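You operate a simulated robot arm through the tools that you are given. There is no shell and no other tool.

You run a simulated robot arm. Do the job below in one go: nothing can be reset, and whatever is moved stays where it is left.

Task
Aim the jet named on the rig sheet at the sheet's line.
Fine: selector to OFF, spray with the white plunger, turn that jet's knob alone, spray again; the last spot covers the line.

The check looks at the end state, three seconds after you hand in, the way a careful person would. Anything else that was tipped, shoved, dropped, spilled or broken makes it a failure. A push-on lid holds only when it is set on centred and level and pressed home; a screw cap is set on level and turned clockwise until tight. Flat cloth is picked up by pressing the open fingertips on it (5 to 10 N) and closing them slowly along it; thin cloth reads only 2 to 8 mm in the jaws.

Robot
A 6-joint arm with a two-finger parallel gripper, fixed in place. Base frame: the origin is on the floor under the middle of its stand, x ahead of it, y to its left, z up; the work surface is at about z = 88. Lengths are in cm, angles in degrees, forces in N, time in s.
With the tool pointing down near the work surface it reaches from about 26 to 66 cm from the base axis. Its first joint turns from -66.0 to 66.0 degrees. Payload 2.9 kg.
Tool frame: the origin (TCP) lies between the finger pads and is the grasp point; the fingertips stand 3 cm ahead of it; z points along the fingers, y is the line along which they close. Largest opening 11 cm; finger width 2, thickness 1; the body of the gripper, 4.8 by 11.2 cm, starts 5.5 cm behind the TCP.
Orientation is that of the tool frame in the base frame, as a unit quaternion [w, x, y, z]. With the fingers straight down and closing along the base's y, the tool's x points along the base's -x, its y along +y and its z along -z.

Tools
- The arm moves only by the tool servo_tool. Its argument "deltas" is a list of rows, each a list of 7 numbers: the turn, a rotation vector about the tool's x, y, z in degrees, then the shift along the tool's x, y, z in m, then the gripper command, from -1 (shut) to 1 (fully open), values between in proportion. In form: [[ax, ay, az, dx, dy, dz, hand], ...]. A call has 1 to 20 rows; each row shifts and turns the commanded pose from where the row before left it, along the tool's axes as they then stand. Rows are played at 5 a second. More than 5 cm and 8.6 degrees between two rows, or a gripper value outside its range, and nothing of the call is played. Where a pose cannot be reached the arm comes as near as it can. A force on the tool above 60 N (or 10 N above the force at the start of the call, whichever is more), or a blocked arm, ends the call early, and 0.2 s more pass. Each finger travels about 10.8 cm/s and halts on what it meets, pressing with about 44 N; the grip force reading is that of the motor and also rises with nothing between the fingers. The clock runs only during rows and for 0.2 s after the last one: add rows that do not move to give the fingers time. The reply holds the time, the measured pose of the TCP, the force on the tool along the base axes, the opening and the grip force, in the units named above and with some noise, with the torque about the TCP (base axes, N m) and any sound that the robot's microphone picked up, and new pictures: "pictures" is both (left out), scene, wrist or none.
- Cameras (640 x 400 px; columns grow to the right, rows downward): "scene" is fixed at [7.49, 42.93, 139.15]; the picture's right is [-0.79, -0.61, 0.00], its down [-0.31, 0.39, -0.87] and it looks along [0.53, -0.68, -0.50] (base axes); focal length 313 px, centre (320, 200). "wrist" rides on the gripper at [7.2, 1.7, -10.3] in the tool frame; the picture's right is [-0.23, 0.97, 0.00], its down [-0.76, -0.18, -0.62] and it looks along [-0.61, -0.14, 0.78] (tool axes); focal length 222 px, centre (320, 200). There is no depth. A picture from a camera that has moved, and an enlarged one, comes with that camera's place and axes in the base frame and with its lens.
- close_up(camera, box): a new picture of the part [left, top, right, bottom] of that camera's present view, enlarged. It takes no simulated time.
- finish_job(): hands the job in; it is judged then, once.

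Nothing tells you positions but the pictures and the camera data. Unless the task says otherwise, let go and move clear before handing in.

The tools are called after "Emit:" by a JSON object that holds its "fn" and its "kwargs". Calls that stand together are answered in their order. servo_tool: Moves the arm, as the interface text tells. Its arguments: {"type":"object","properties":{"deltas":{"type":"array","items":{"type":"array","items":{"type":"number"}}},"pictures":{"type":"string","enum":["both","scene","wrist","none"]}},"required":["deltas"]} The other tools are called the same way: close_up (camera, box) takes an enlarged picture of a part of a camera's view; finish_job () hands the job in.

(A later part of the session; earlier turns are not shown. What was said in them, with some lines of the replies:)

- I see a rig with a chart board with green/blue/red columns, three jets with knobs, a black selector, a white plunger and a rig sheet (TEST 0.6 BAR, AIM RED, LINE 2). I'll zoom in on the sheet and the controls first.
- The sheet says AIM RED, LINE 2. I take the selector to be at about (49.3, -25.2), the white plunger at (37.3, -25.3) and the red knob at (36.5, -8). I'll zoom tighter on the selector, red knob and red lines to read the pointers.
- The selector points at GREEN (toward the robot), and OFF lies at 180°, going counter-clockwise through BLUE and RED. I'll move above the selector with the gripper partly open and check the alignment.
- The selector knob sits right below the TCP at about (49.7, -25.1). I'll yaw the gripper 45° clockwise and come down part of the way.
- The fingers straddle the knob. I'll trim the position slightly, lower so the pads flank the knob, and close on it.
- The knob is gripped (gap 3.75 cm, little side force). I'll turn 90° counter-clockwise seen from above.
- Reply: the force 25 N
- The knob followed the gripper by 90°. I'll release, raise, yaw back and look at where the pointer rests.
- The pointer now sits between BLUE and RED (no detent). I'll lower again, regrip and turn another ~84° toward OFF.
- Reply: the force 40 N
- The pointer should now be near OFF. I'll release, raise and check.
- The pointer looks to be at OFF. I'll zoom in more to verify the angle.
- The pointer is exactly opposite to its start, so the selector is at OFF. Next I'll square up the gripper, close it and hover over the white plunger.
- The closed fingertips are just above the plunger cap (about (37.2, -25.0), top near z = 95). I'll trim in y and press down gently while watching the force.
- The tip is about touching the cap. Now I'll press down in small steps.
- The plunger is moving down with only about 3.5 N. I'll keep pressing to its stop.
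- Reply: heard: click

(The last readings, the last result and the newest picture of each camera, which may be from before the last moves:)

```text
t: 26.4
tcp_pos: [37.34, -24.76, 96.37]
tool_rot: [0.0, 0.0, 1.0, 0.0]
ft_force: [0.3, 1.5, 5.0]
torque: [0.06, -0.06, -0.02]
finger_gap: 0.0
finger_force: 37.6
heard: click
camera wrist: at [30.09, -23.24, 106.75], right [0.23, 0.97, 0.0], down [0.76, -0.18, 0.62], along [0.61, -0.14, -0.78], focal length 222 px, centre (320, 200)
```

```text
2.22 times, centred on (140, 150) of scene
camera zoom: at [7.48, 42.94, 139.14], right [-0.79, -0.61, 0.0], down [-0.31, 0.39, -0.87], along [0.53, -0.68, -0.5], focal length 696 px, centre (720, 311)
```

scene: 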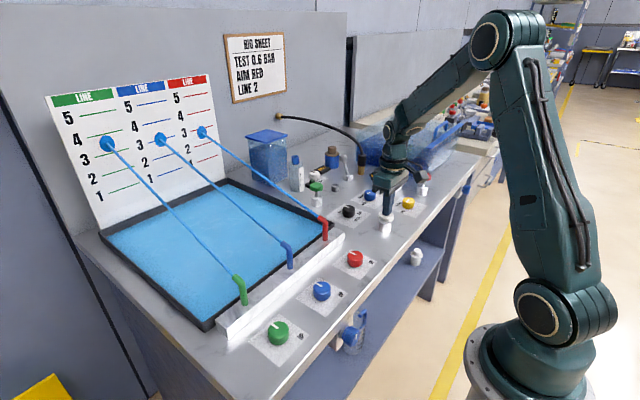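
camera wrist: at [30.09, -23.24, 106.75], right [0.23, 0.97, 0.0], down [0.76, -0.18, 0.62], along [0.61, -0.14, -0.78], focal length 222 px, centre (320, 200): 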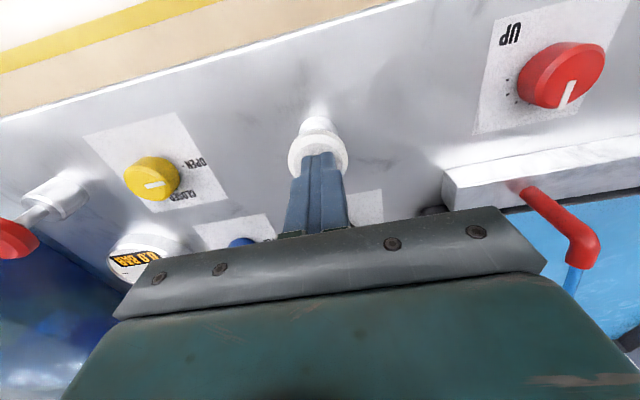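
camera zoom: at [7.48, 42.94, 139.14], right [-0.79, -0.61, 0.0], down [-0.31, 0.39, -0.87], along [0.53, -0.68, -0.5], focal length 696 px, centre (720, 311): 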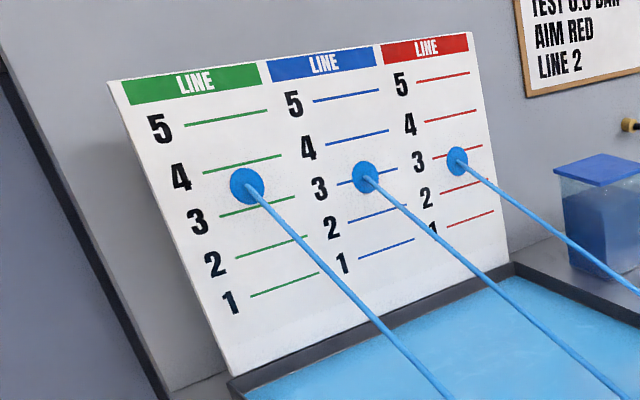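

All three jets sprayed on the click; the red spot landed just below red line 3. I'll release the plunger now and look at the mark.

Emit:
{"fn": "servo_tool", "kwargs": {"deltas": [[0, 0, 0, 0, 0, -0.01, -1], [0, 0, 0, 0, 0, -0.015, -1], [0, 0, 0, 0, 0, -0.02, -1], [0, 0, 0, 0, 0, 0, -1]], "pictures": "both"}}

Emit:
{"fn": "close_up", "kwargs": {"camera": "scene", "box": [340, 160, 430, 250]}}

Emit:
{"fn": "close_up", "kwargs": {"camera": "scene", "box": [40, 60, 240, 240]}}

Emit:
{"fn": "close_up", "kwargs": {"camera": "scene", "box": [165, 95, 230, 185]}}

```text
t: 27.4
tcp_pos: [37.2, -24.97, 100.78]
tool_rot: [0.001, 0.0, 1.0, 0.0]
ft_force: [0.4, -0.5, -0.2]
torque: [0.01, -0.01, 0.02]
finger_gap: 0.01
finger_force: 37.9
camera wrist: at [30.06, -23.31, 111.27], right [0.23, 0.97, 0.0], down [0.76, -0.18, 0.62], along [0.61, -0.14, -0.78], focal length 222 px, centre (320, 200)
```

scene: 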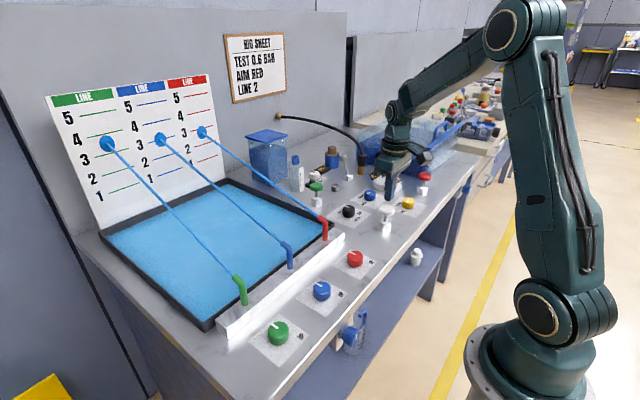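
wrist: 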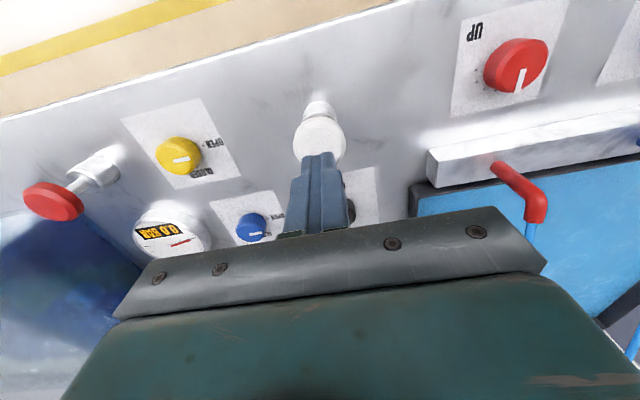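

```text
4.44 times, centred on (385, 205) of scene
camera zoom: at [7.49, 42.93, 139.15], right [-0.79, -0.61, 0.0], down [-0.31, 0.39, -0.87], along [0.53, -0.68, -0.5], focal length 1392 px, centre (31, 178)
```

zoom: 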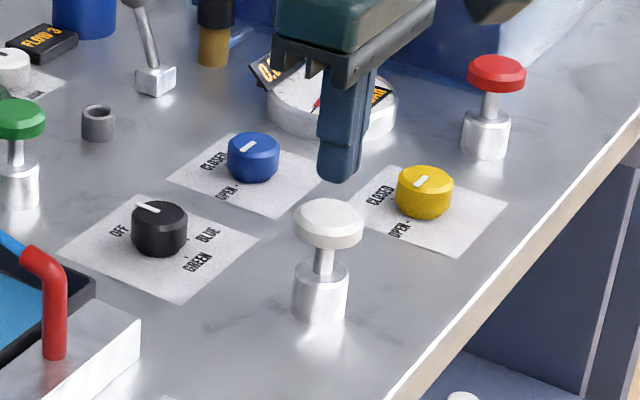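

```text
2.22 times, centred on (140, 150) of scene
camera zoom: at [7.49, 42.93, 139.15], right [-0.79, -0.61, 0.0], down [-0.31, 0.39, -0.87], along [0.53, -0.68, -0.5], focal length 696 px, centre (720, 311)
```

zoom: 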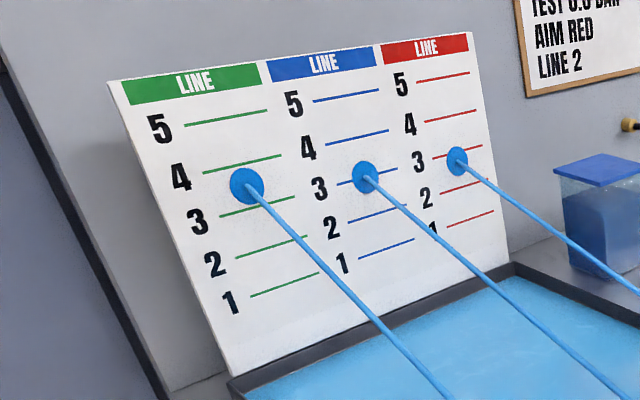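

```text
4.44 times, centred on (198, 140) of scene
camera zoom: at [7.49, 42.93, 139.15], right [-0.79, -0.61, 0.0], down [-0.31, 0.39, -0.87], along [0.53, -0.68, -0.5], focal length 1392 px, centre (864, 467)
```

zoom: 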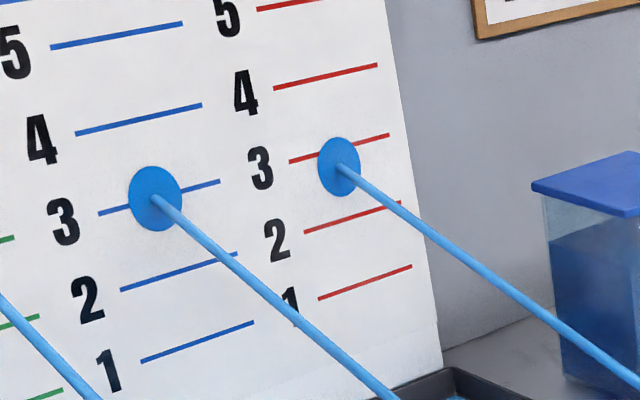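

The plunger popped back up and the jets are still running for now; the red spot is about 0.74 of a line spacing above line 2. I'll look at the red knob panel to find which way is UP.

Emit:
{"fn": "close_up", "kwargs": {"camera": "scene", "box": [325, 240, 385, 285]}}

Emit:
{"fn": "close_up", "kwargs": {"camera": "wrist", "box": [440, 0, 590, 120]}}

Emit:
{"fn": "close_up", "kwargs": {"camera": "scene", "box": [235, 300, 325, 380]}}

```text
8.89 times, centred on (355, 262) of scene
camera zoom: at [7.49, 42.93, 139.15], right [-0.79, -0.61, 0.0], down [-0.31, 0.39, -0.87], along [0.53, -0.68, -0.5], focal length 2784 px, centre (9, -356)
```

zoom: 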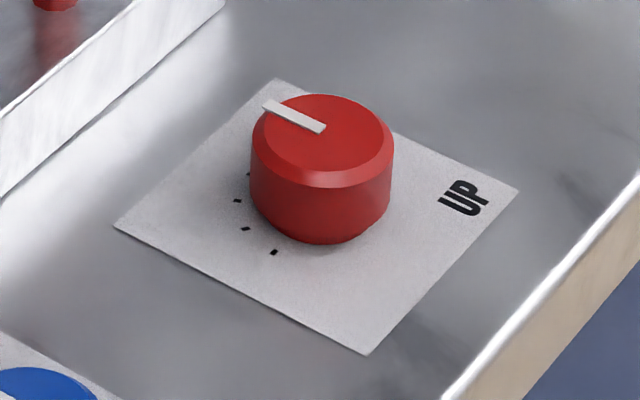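

```text
3.33 times, centred on (515, 60) of wrist
camera zoom: at [30.06, -23.31, 111.27], right [0.23, 0.97, 0.0], down [0.76, -0.18, 0.62], along [0.61, -0.14, -0.78], focal length 740 px, centre (-330, 667)
```

zoom: 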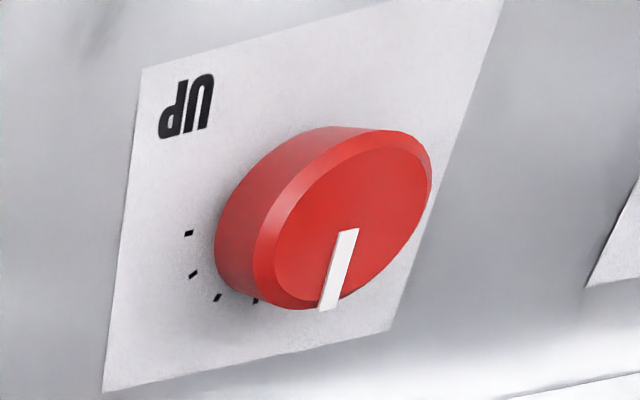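

```text
5.00 times, centred on (280, 340) of scene
camera zoom: at [7.49, 42.93, 139.15], right [-0.79, -0.61, 0.0], down [-0.31, 0.39, -0.87], along [0.53, -0.68, -0.5], focal length 1566 px, centre (520, -500)
```

zoom: 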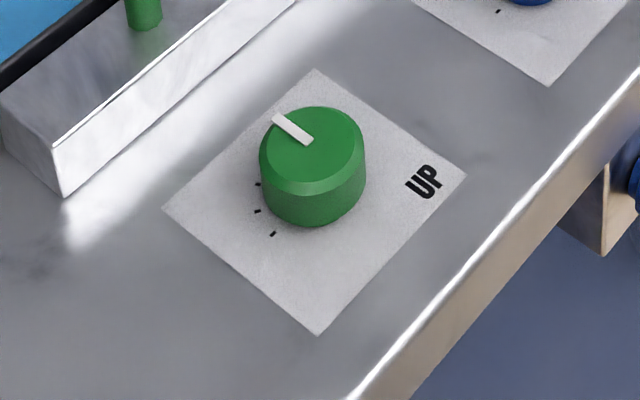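

UP lies on the clockwise side (toward -y), so counter-clockwise lowers the jet. I'll move over the red knob at about (36.5, -8.0) with the gripper partly open.

Emit:
{"fn": "servo_tool", "kwargs": {"deltas": [[0, 0, 0, 0, 0.03, -0.005, -1], [0, 0, 0, 0, 0.03, 0, -0.6], [0, 0, 0, 0, 0.03, 0, -0.2], [0, 0, 0, 0, 0.03, 0, 0.2], [0, 0, 0, 0.003, 0.03, 0.005, 0.2], [0, 0, 0, 0.004, 0.0195, 0, 0.2], [0, 0, 0, 0, 0, 0.02, 0.2], [0, 0, 0, 0, 0, 0.02, 0.2], [0, 0, 0, 0, 0, 0, 0.2]], "pictures": "both"}}

Emit:
{"fn": "close_up", "kwargs": {"camera": "scene", "box": [310, 215, 400, 295]}}

Emit:
{"fn": "close_up", "kwargs": {"camera": "scene", "box": [165, 95, 230, 185]}}

```text
t: 29.4
tcp_pos: [36.47, -8.06, 96.71]
tool_rot: [0.0, 0.0, 1.0, 0.0]
ft_force: [-1.0, -0.2, -0.4]
torque: [-0.03, 0.01, 0.01]
finger_gap: 6.6
finger_force: 0.0
camera wrist: at [29.27, -6.44, 107.2], right [0.23, 0.97, 0.0], down [0.76, -0.18, 0.62], along [0.61, -0.14, -0.78], focal length 222 px, centre (320, 200)
```

scene: 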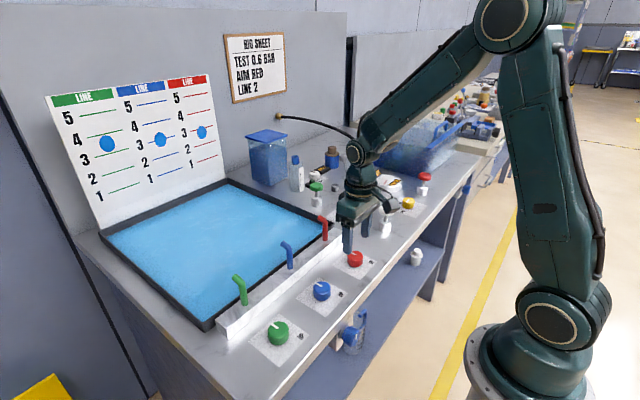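
wrist: 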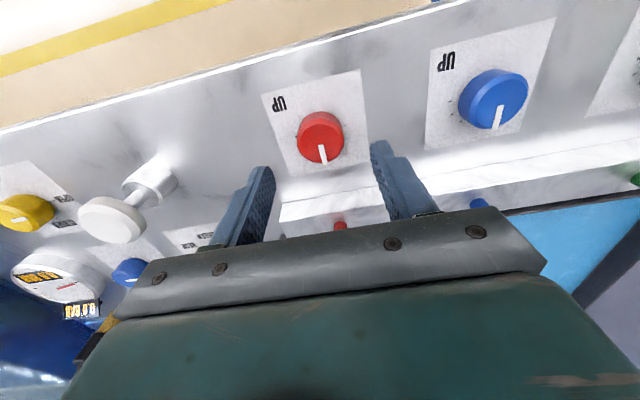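

```text
5.00 times, centred on (355, 255) of scene
camera zoom: at [7.49, 42.93, 139.15], right [-0.79, -0.61, 0.0], down [-0.31, 0.39, -0.87], along [0.53, -0.68, -0.5], focal length 1566 px, centre (145, -75)
```

zoom: 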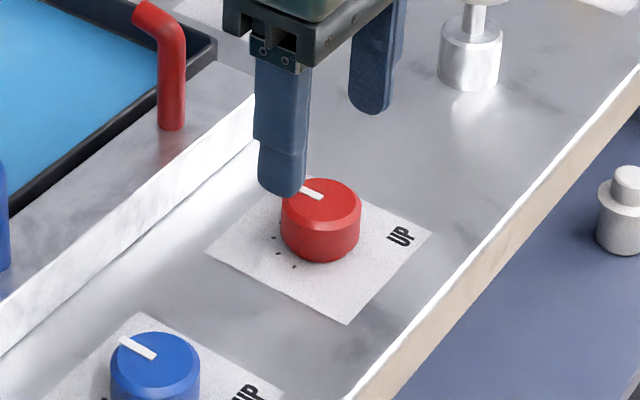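

```text
4.44 times, centred on (198, 140) of scene
camera zoom: at [7.49, 42.93, 139.15], right [-0.79, -0.61, 0.0], down [-0.31, 0.39, -0.87], along [0.53, -0.68, -0.5], focal length 1392 px, centre (864, 467)
```

zoom: 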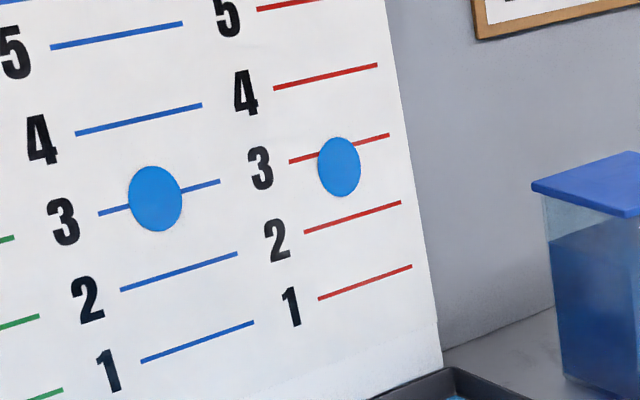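

The jets have stopped and the spots stay visible. I'll lower onto the red knob and grip it.

Emit:
{"fn": "servo_tool", "kwargs": {"deltas": [[0, 0, 0, -0.0012, 0.0007, 0.015, 0.2], [0, 0, 0, 0, 0, 0.015, 0.2], [0, 0, 0, 0, 0, 0.011, 0.2], [0, 0, 0, 0, 0, 0.0076, 0.2], [0, 0, 0, 0, 0, 0, 0.0], [0, 0, 0, 0, 0, 0, -0.2], [0, 0, 0, 0, 0, 0, -0.35], [0, 0, 0, 0, 0, 0, -0.5], [0, 0, 0, 0, 0, 0, -0.7], [0, 0, 0, 0, 0, 0, -1], [0, 0, 0, 0, 0, 0, -1]], "pictures": "both"}}

Emit:
{"fn": "close_up", "kwargs": {"camera": "scene", "box": [310, 215, 400, 295]}}

Emit:
{"fn": "close_up", "kwargs": {"camera": "wrist", "box": [240, 80, 400, 230]}}

```text
t: 31.8
tcp_pos: [36.64, -8.06, 91.95]
tool_rot: [0.0, 0.002, 1.0, -0.001]
ft_force: [0.9, -22.5, -10.1]
torque: [0.25, -0.46, 0.07]
finger_gap: 3.75
finger_force: 44.9
camera wrist: at [29.47, -6.35, 102.38], right [0.23, 0.97, 0.0], down [0.76, -0.18, 0.62], along [0.61, -0.15, -0.78], focal length 222 px, centre (320, 200)
```

scene: 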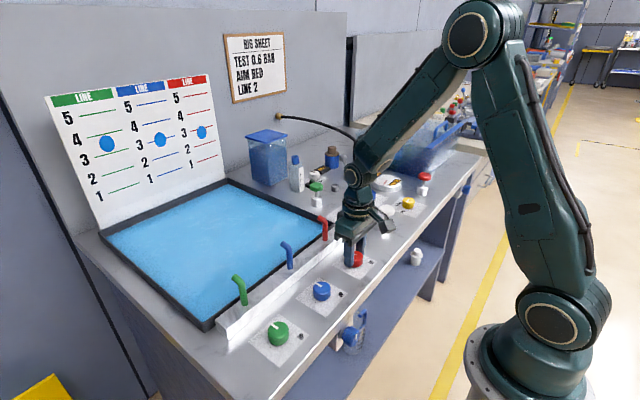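
wrist: 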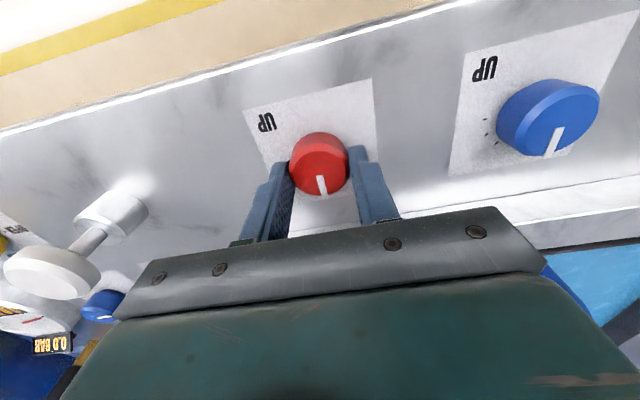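

```text
5.00 times, centred on (355, 255) of scene
camera zoom: at [7.5, 42.87, 139.17], right [-0.79, -0.61, 0.0], down [-0.31, 0.39, -0.87], along [0.53, -0.68, -0.5], focal length 1566 px, centre (145, -75)
```

zoom: 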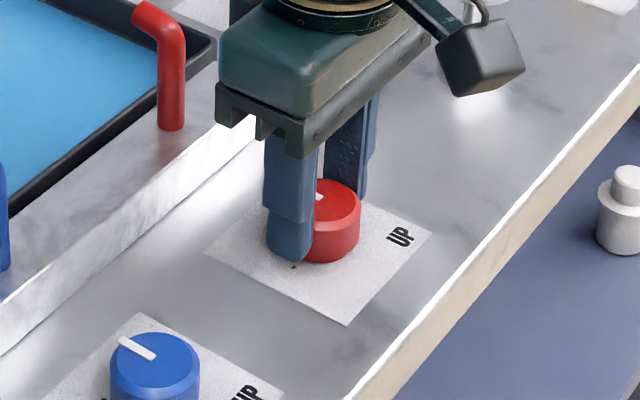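

```text
2.67 times, centred on (320, 155) of wrist
camera zoom: at [29.47, -6.35, 102.38], right [0.23, 0.97, 0.0], down [0.76, -0.18, 0.62], along [0.61, -0.15, -0.78], focal length 592 px, centre (320, 320)
```

zoom: 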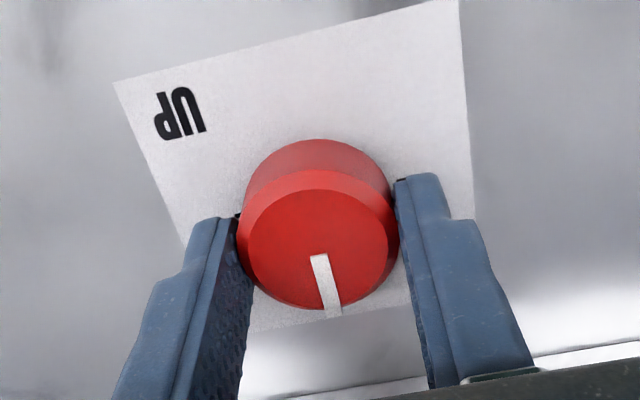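

Gripped, with some side force, so I'll ease 1 mm toward -y and turn counter-clockwise by about 24°.

Emit:
{"fn": "servo_tool", "kwargs": {"deltas": [[0, 0, 0, 0, -0.001, 0, -1], [0, 0, -4, 0, 0, 0, -1], [0, 0, -4, 0, 0, 0, -1], [0, 0, -4, 0, 0, 0, -1], [0, 0, -4, 0, 0, 0, -1], [0, 0, -4, 0, 0, 0, -1], [0, 0, -4, 0, 0, 0, -1], [0, 0, 0, 0, 0, 0, -1]], "pictures": "both"}}

Emit:
{"fn": "close_up", "kwargs": {"camera": "wrist", "box": [240, 80, 400, 230]}}

```text
t: 33.6
tcp_pos: [36.72, -7.93, 92.02]
tool_rot: [0.0, -0.208, 0.978, 0.0]
ft_force: [-8.8, -13.0, 26.6]
torque: [-0.16, 1.1, 0.03]
finger_gap: 3.75
finger_force: 45.0
camera wrist: at [29.4, -9.42, 102.39], right [-0.19, 0.98, 0.0], down [0.77, 0.15, 0.62], along [0.61, 0.12, -0.78], focal length 222 px, centre (320, 200)
```

scene: 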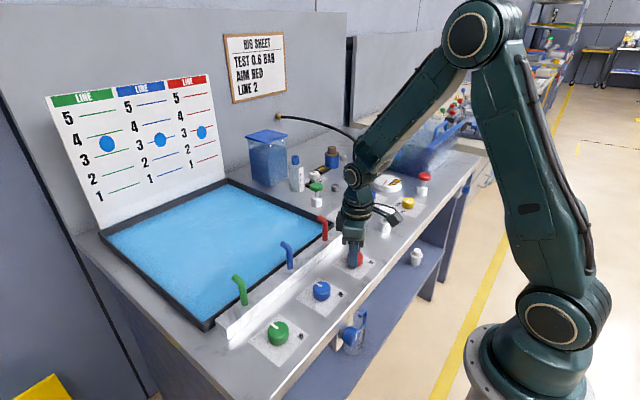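
wrist: 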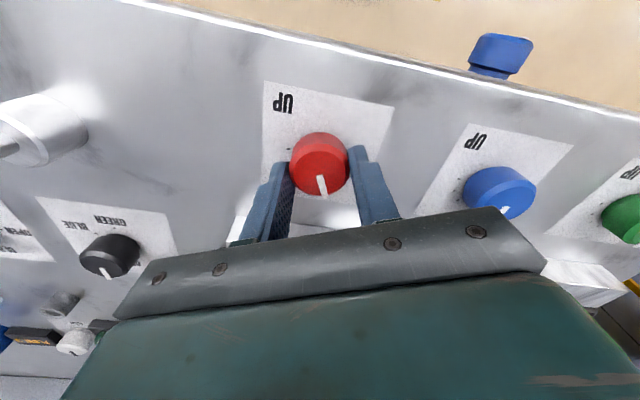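

```text
2.67 times, centred on (320, 155) of wrist
camera zoom: at [29.4, -9.42, 102.39], right [-0.19, 0.98, 0.0], down [0.77, 0.15, 0.62], along [0.61, 0.12, -0.78], focal length 592 px, centre (320, 320)
```

zoom: 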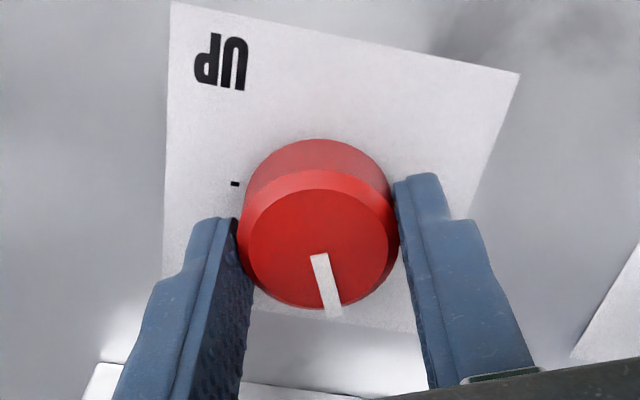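

The knob turned about 24°. I'll release, raise, square up, close the fingers and go back above the white plunger.

Emit:
{"fn": "servo_tool", "kwargs": {"deltas": [[0, 0, 0, 0, 0, 0, -0.2], [0, 0, 0, 0, 0, 0, 0.0], [0, 0, 0, 0, 0, 0, 0.2], [0, 0, 0, 0, 0, -0.02, 0.2], [0, 0, 0, 0, 0, -0.03, 0.2], [0, 0, 8, 0, 0, -0.03, 0.2], [0, 0, 8, 0, 0, -0.012, -0.2], [0, 0, 8, 0, 0, 0, -0.6], [0, 0, 0, 0, -0.03, 0, -1], [0, 0, 0, 0, -0.03, 0, -1], [0, 0, 0, 0, -0.03, 0, -1], [0, 0, 0, 0, -0.03, 0, -1], [0, 0, 0, -0.003, -0.03, 0, -1], [0, 0, 0, -0.003, -0.0185, 0, -1], [0, 0, 0, 0, 0, 0, -1]], "pictures": "both"}}

Emit:
{"fn": "close_up", "kwargs": {"camera": "scene", "box": [325, 240, 385, 285]}}

```text
t: 36.8
tcp_pos: [37.25, -24.69, 101.06]
tool_rot: [0.0, -0.001, 1.0, 0.0]
ft_force: [-0.4, -0.2, -0.1]
torque: [0.0, -0.01, -0.02]
finger_gap: 0.0
finger_force: 38.0
camera wrist: at [30.13, -23.16, 111.51], right [0.23, 0.97, 0.0], down [0.76, -0.18, 0.62], along [0.61, -0.14, -0.78], focal length 222 px, centre (320, 200)
```

scene: 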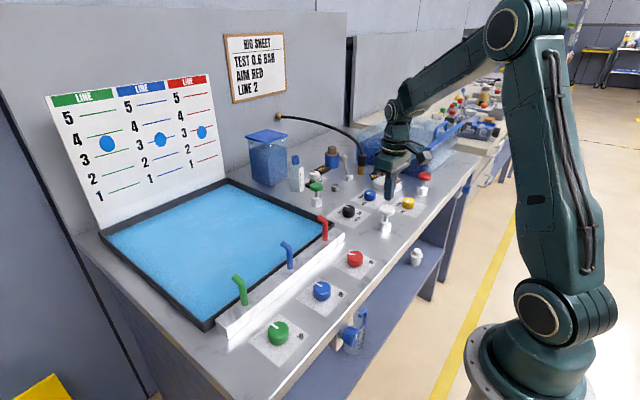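
wrist: 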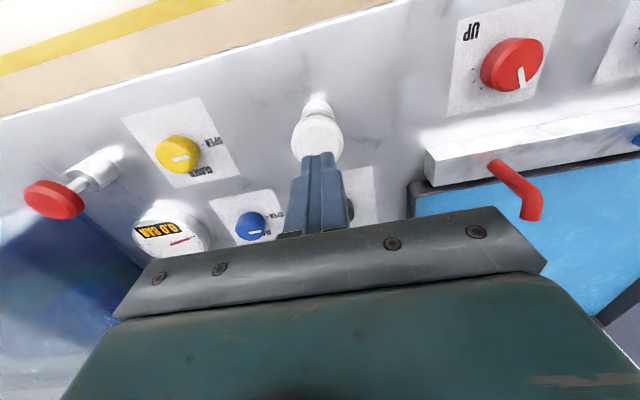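

```text
8.89 times, centred on (355, 262) of scene
camera zoom: at [7.49, 42.93, 139.15], right [-0.79, -0.61, 0.0], down [-0.31, 0.39, -0.87], along [0.53, -0.68, -0.5], focal length 2784 px, centre (9, -356)
```

zoom: 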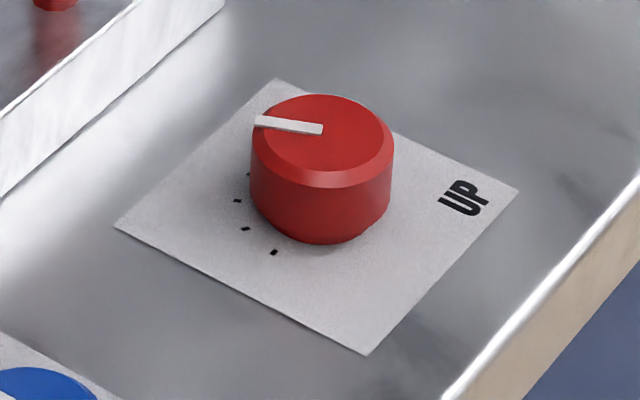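

The red pointer moved about 24° counter-clockwise. Now I'll press the white plunger again.

Emit:
{"fn": "servo_tool", "kwargs": {"deltas": [[0, 0, 0, 0, -0.0025, 0.01, -1], [0, 0, 0, 0, 0, 0.01, -1], [0, 0, 0, 0, 0, 0.008, -1], [0, 0, 0, 0, 0, 0.004, -1], [0, 0, 0, 0, 0, 0.003, -1], [0, 0, 0, 0, 0, 0.003, -1], [0, 0, 0, 0, 0, 0.003, -1], [0, 0, 0, 0, 0, 0.003, -1], [0, 0, 0, 0, 0, 0.003, -1], [0, 0, 0, 0, 0, 0, -1]], "pictures": "both"}}

Emit:
{"fn": "close_up", "kwargs": {"camera": "scene", "box": [165, 95, 230, 185]}}

Emit:
{"fn": "close_up", "kwargs": {"camera": "scene", "box": [340, 160, 430, 250]}}

```text
t: 39.0
tcp_pos: [37.27, -25.12, 96.43]
tool_rot: [0.0, 0.0, 1.0, 0.001]
ft_force: [1.6, 2.0, 4.9]
torque: [0.06, 0.0, -0.01]
finger_gap: 0.02
finger_force: 37.7
heard: click
camera wrist: at [30.15, -23.43, 106.87], right [0.23, 0.97, 0.0], down [0.76, -0.18, 0.62], along [0.61, -0.14, -0.78], focal length 222 px, centre (320, 200)
```

scene: 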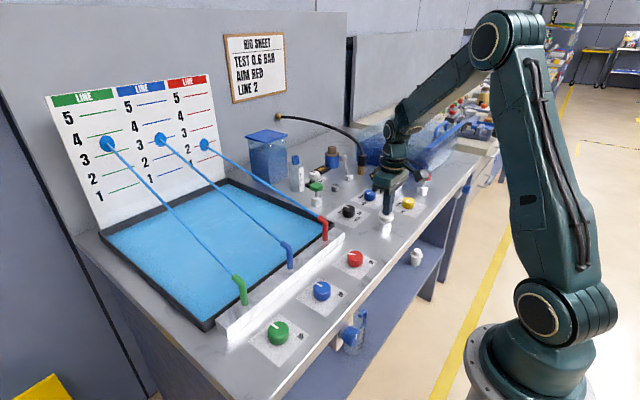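
wrist: 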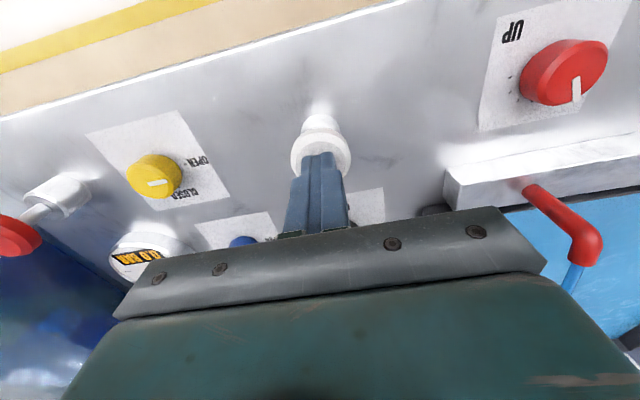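

```text
4.44 times, centred on (198, 140) of scene
camera zoom: at [7.48, 42.94, 139.14], right [-0.79, -0.61, 0.0], down [-0.31, 0.39, -0.87], along [0.53, -0.68, -0.5], focal length 1392 px, centre (864, 467)
```

zoom: 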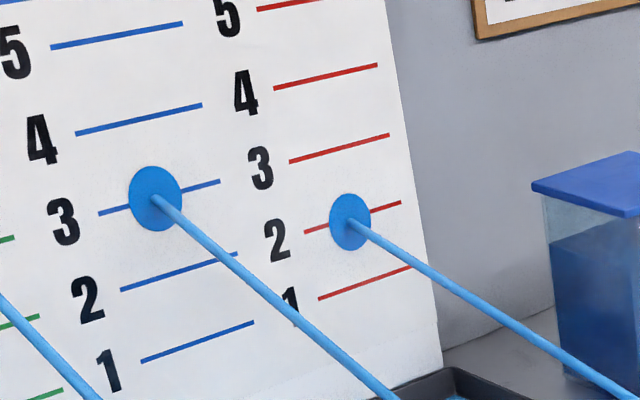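

```text
4.44 times, centred on (385, 205) of scene
camera zoom: at [7.48, 42.94, 139.14], right [-0.79, -0.61, 0.0], down [-0.31, 0.39, -0.87], along [0.53, -0.68, -0.5], focal length 1392 px, centre (31, 178)
```

zoom: 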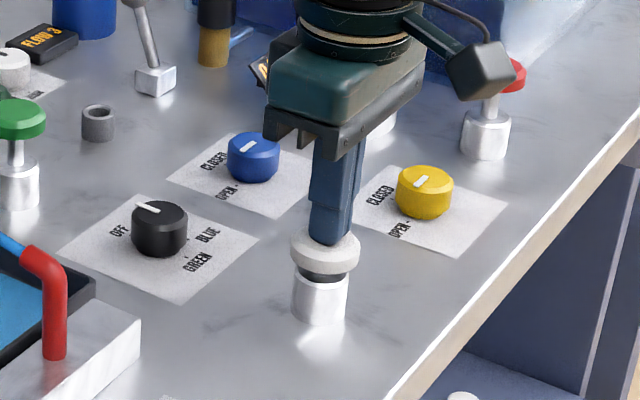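

The red spot now lies centred on red line 2. I'll release the plunger, move clear and confirm the final state.

Emit:
{"fn": "servo_tool", "kwargs": {"deltas": [[0, 0, 0, 0, 0, -0.01, -1], [0, 0, 0, 0, 0, -0.015, -1], [0, 0, 0, 0, 0, -0.02, -1], [0, 0, 0, 0, 0, -0.03, -1], [0, 0, 0, 0, 0, -0.04, -1], [0, 0, 0, 0, 0, -0.04, -1], [0, 0, 0, 0, 0, 0, -1], [0, 0, 0, 0, 0, 0, -1], [0, 0, 0, 0, 0, 0, -1], [0, 0, 0, 0, 0, 0, -1], [0, 0, 0, 0, 0, 0, -1], [0, 0, 0, 0, 0, 0, -1]], "pictures": "both"}}

Emit:
{"fn": "close_up", "kwargs": {"camera": "scene", "box": [165, 95, 230, 185]}}

Emit:
{"fn": "close_up", "kwargs": {"camera": "scene", "box": [280, 130, 450, 240]}}

Emit:
{"fn": "close_up", "kwargs": {"camera": "scene", "box": [80, 160, 420, 370]}}

```text
t: 41.6
tcp_pos: [37.28, -24.82, 111.95]
tool_rot: [0.0, 0.0, 1.0, -0.001]
ft_force: [0.4, 0.1, 0.2]
torque: [-0.01, -0.01, 0.0]
finger_gap: 0.0
finger_force: 37.2
camera wrist: at [30.07, -23.33, 122.36], right [0.23, 0.97, 0.0], down [0.76, -0.18, 0.62], along [0.61, -0.14, -0.78], focal length 222 px, centre (320, 200)
```

scene: 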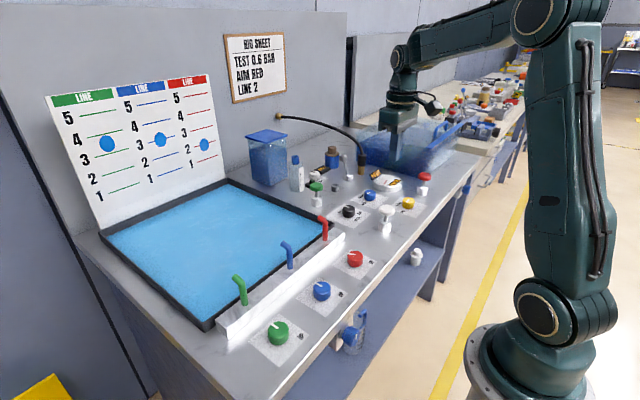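
wrist: 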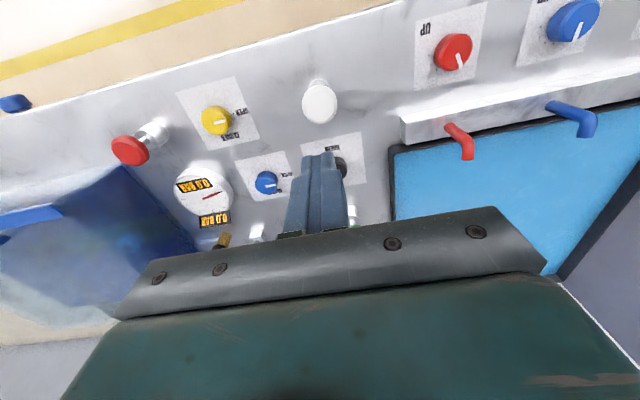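

```text
4.44 times, centred on (198, 140) of scene
camera zoom: at [7.49, 42.93, 139.15], right [-0.79, -0.61, 0.0], down [-0.31, 0.39, -0.87], along [0.53, -0.68, -0.5], focal length 1392 px, centre (864, 467)
```

zoom: 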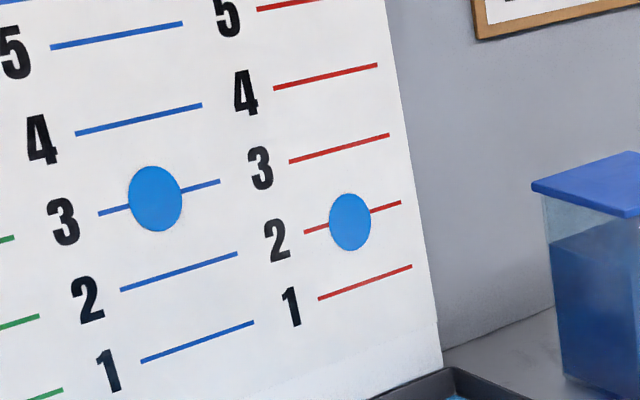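

```text
3.64 times, centred on (365, 185) of scene
camera zoom: at [7.49, 42.93, 139.15], right [-0.79, -0.61, 0.0], down [-0.31, 0.39, -0.87], along [0.53, -0.68, -0.5], focal length 1139 px, centre (156, 254)
```

zoom: 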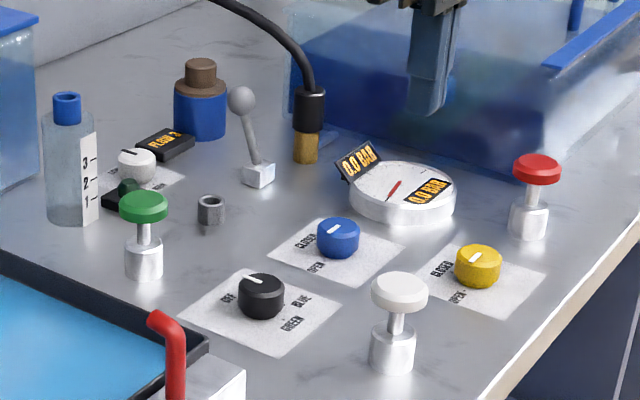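

```text
1.88 times, centred on (250, 265) of scene
camera zoom: at [7.49, 42.93, 139.15], right [-0.79, -0.61, 0.0], down [-0.31, 0.39, -0.87], along [0.53, -0.68, -0.5], focal length 590 px, centre (452, 78)
```

zoom: 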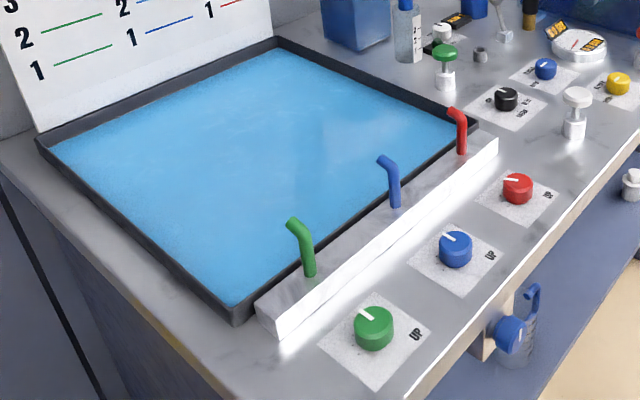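

The red spot covers red line 2 and the green and blue spots haven't moved. The selector is at OFF, the plunger is back up, nothing else was disturbed and the arm is clear, so I'm handing in.

Emit:
{"fn": "finish_job", "kwargs": {}}

```text
The job is handed in.
```

The red jet now hits red line 2, as the rig sheet asks. The last spray's spot covers the line, with its centre slightly below it.

- **Selector:** I turned it from GREEN to OFF before the first spray.
- **First spray:** the red spot landed just below line 3.
- **Adjustment:** I turned only the red knob, about 24° counter-clockwise, which lowers the jet.
- **Second spray:** the green and blue spots stayed where they were.

The white plunger is back up, the jets have stopped, and the arm is clear of the rig. In the last pictures nothing was tipped, shoved or spilled; the spray water is held in the tray. The job is handed in, but I haven't seen a result from the check.
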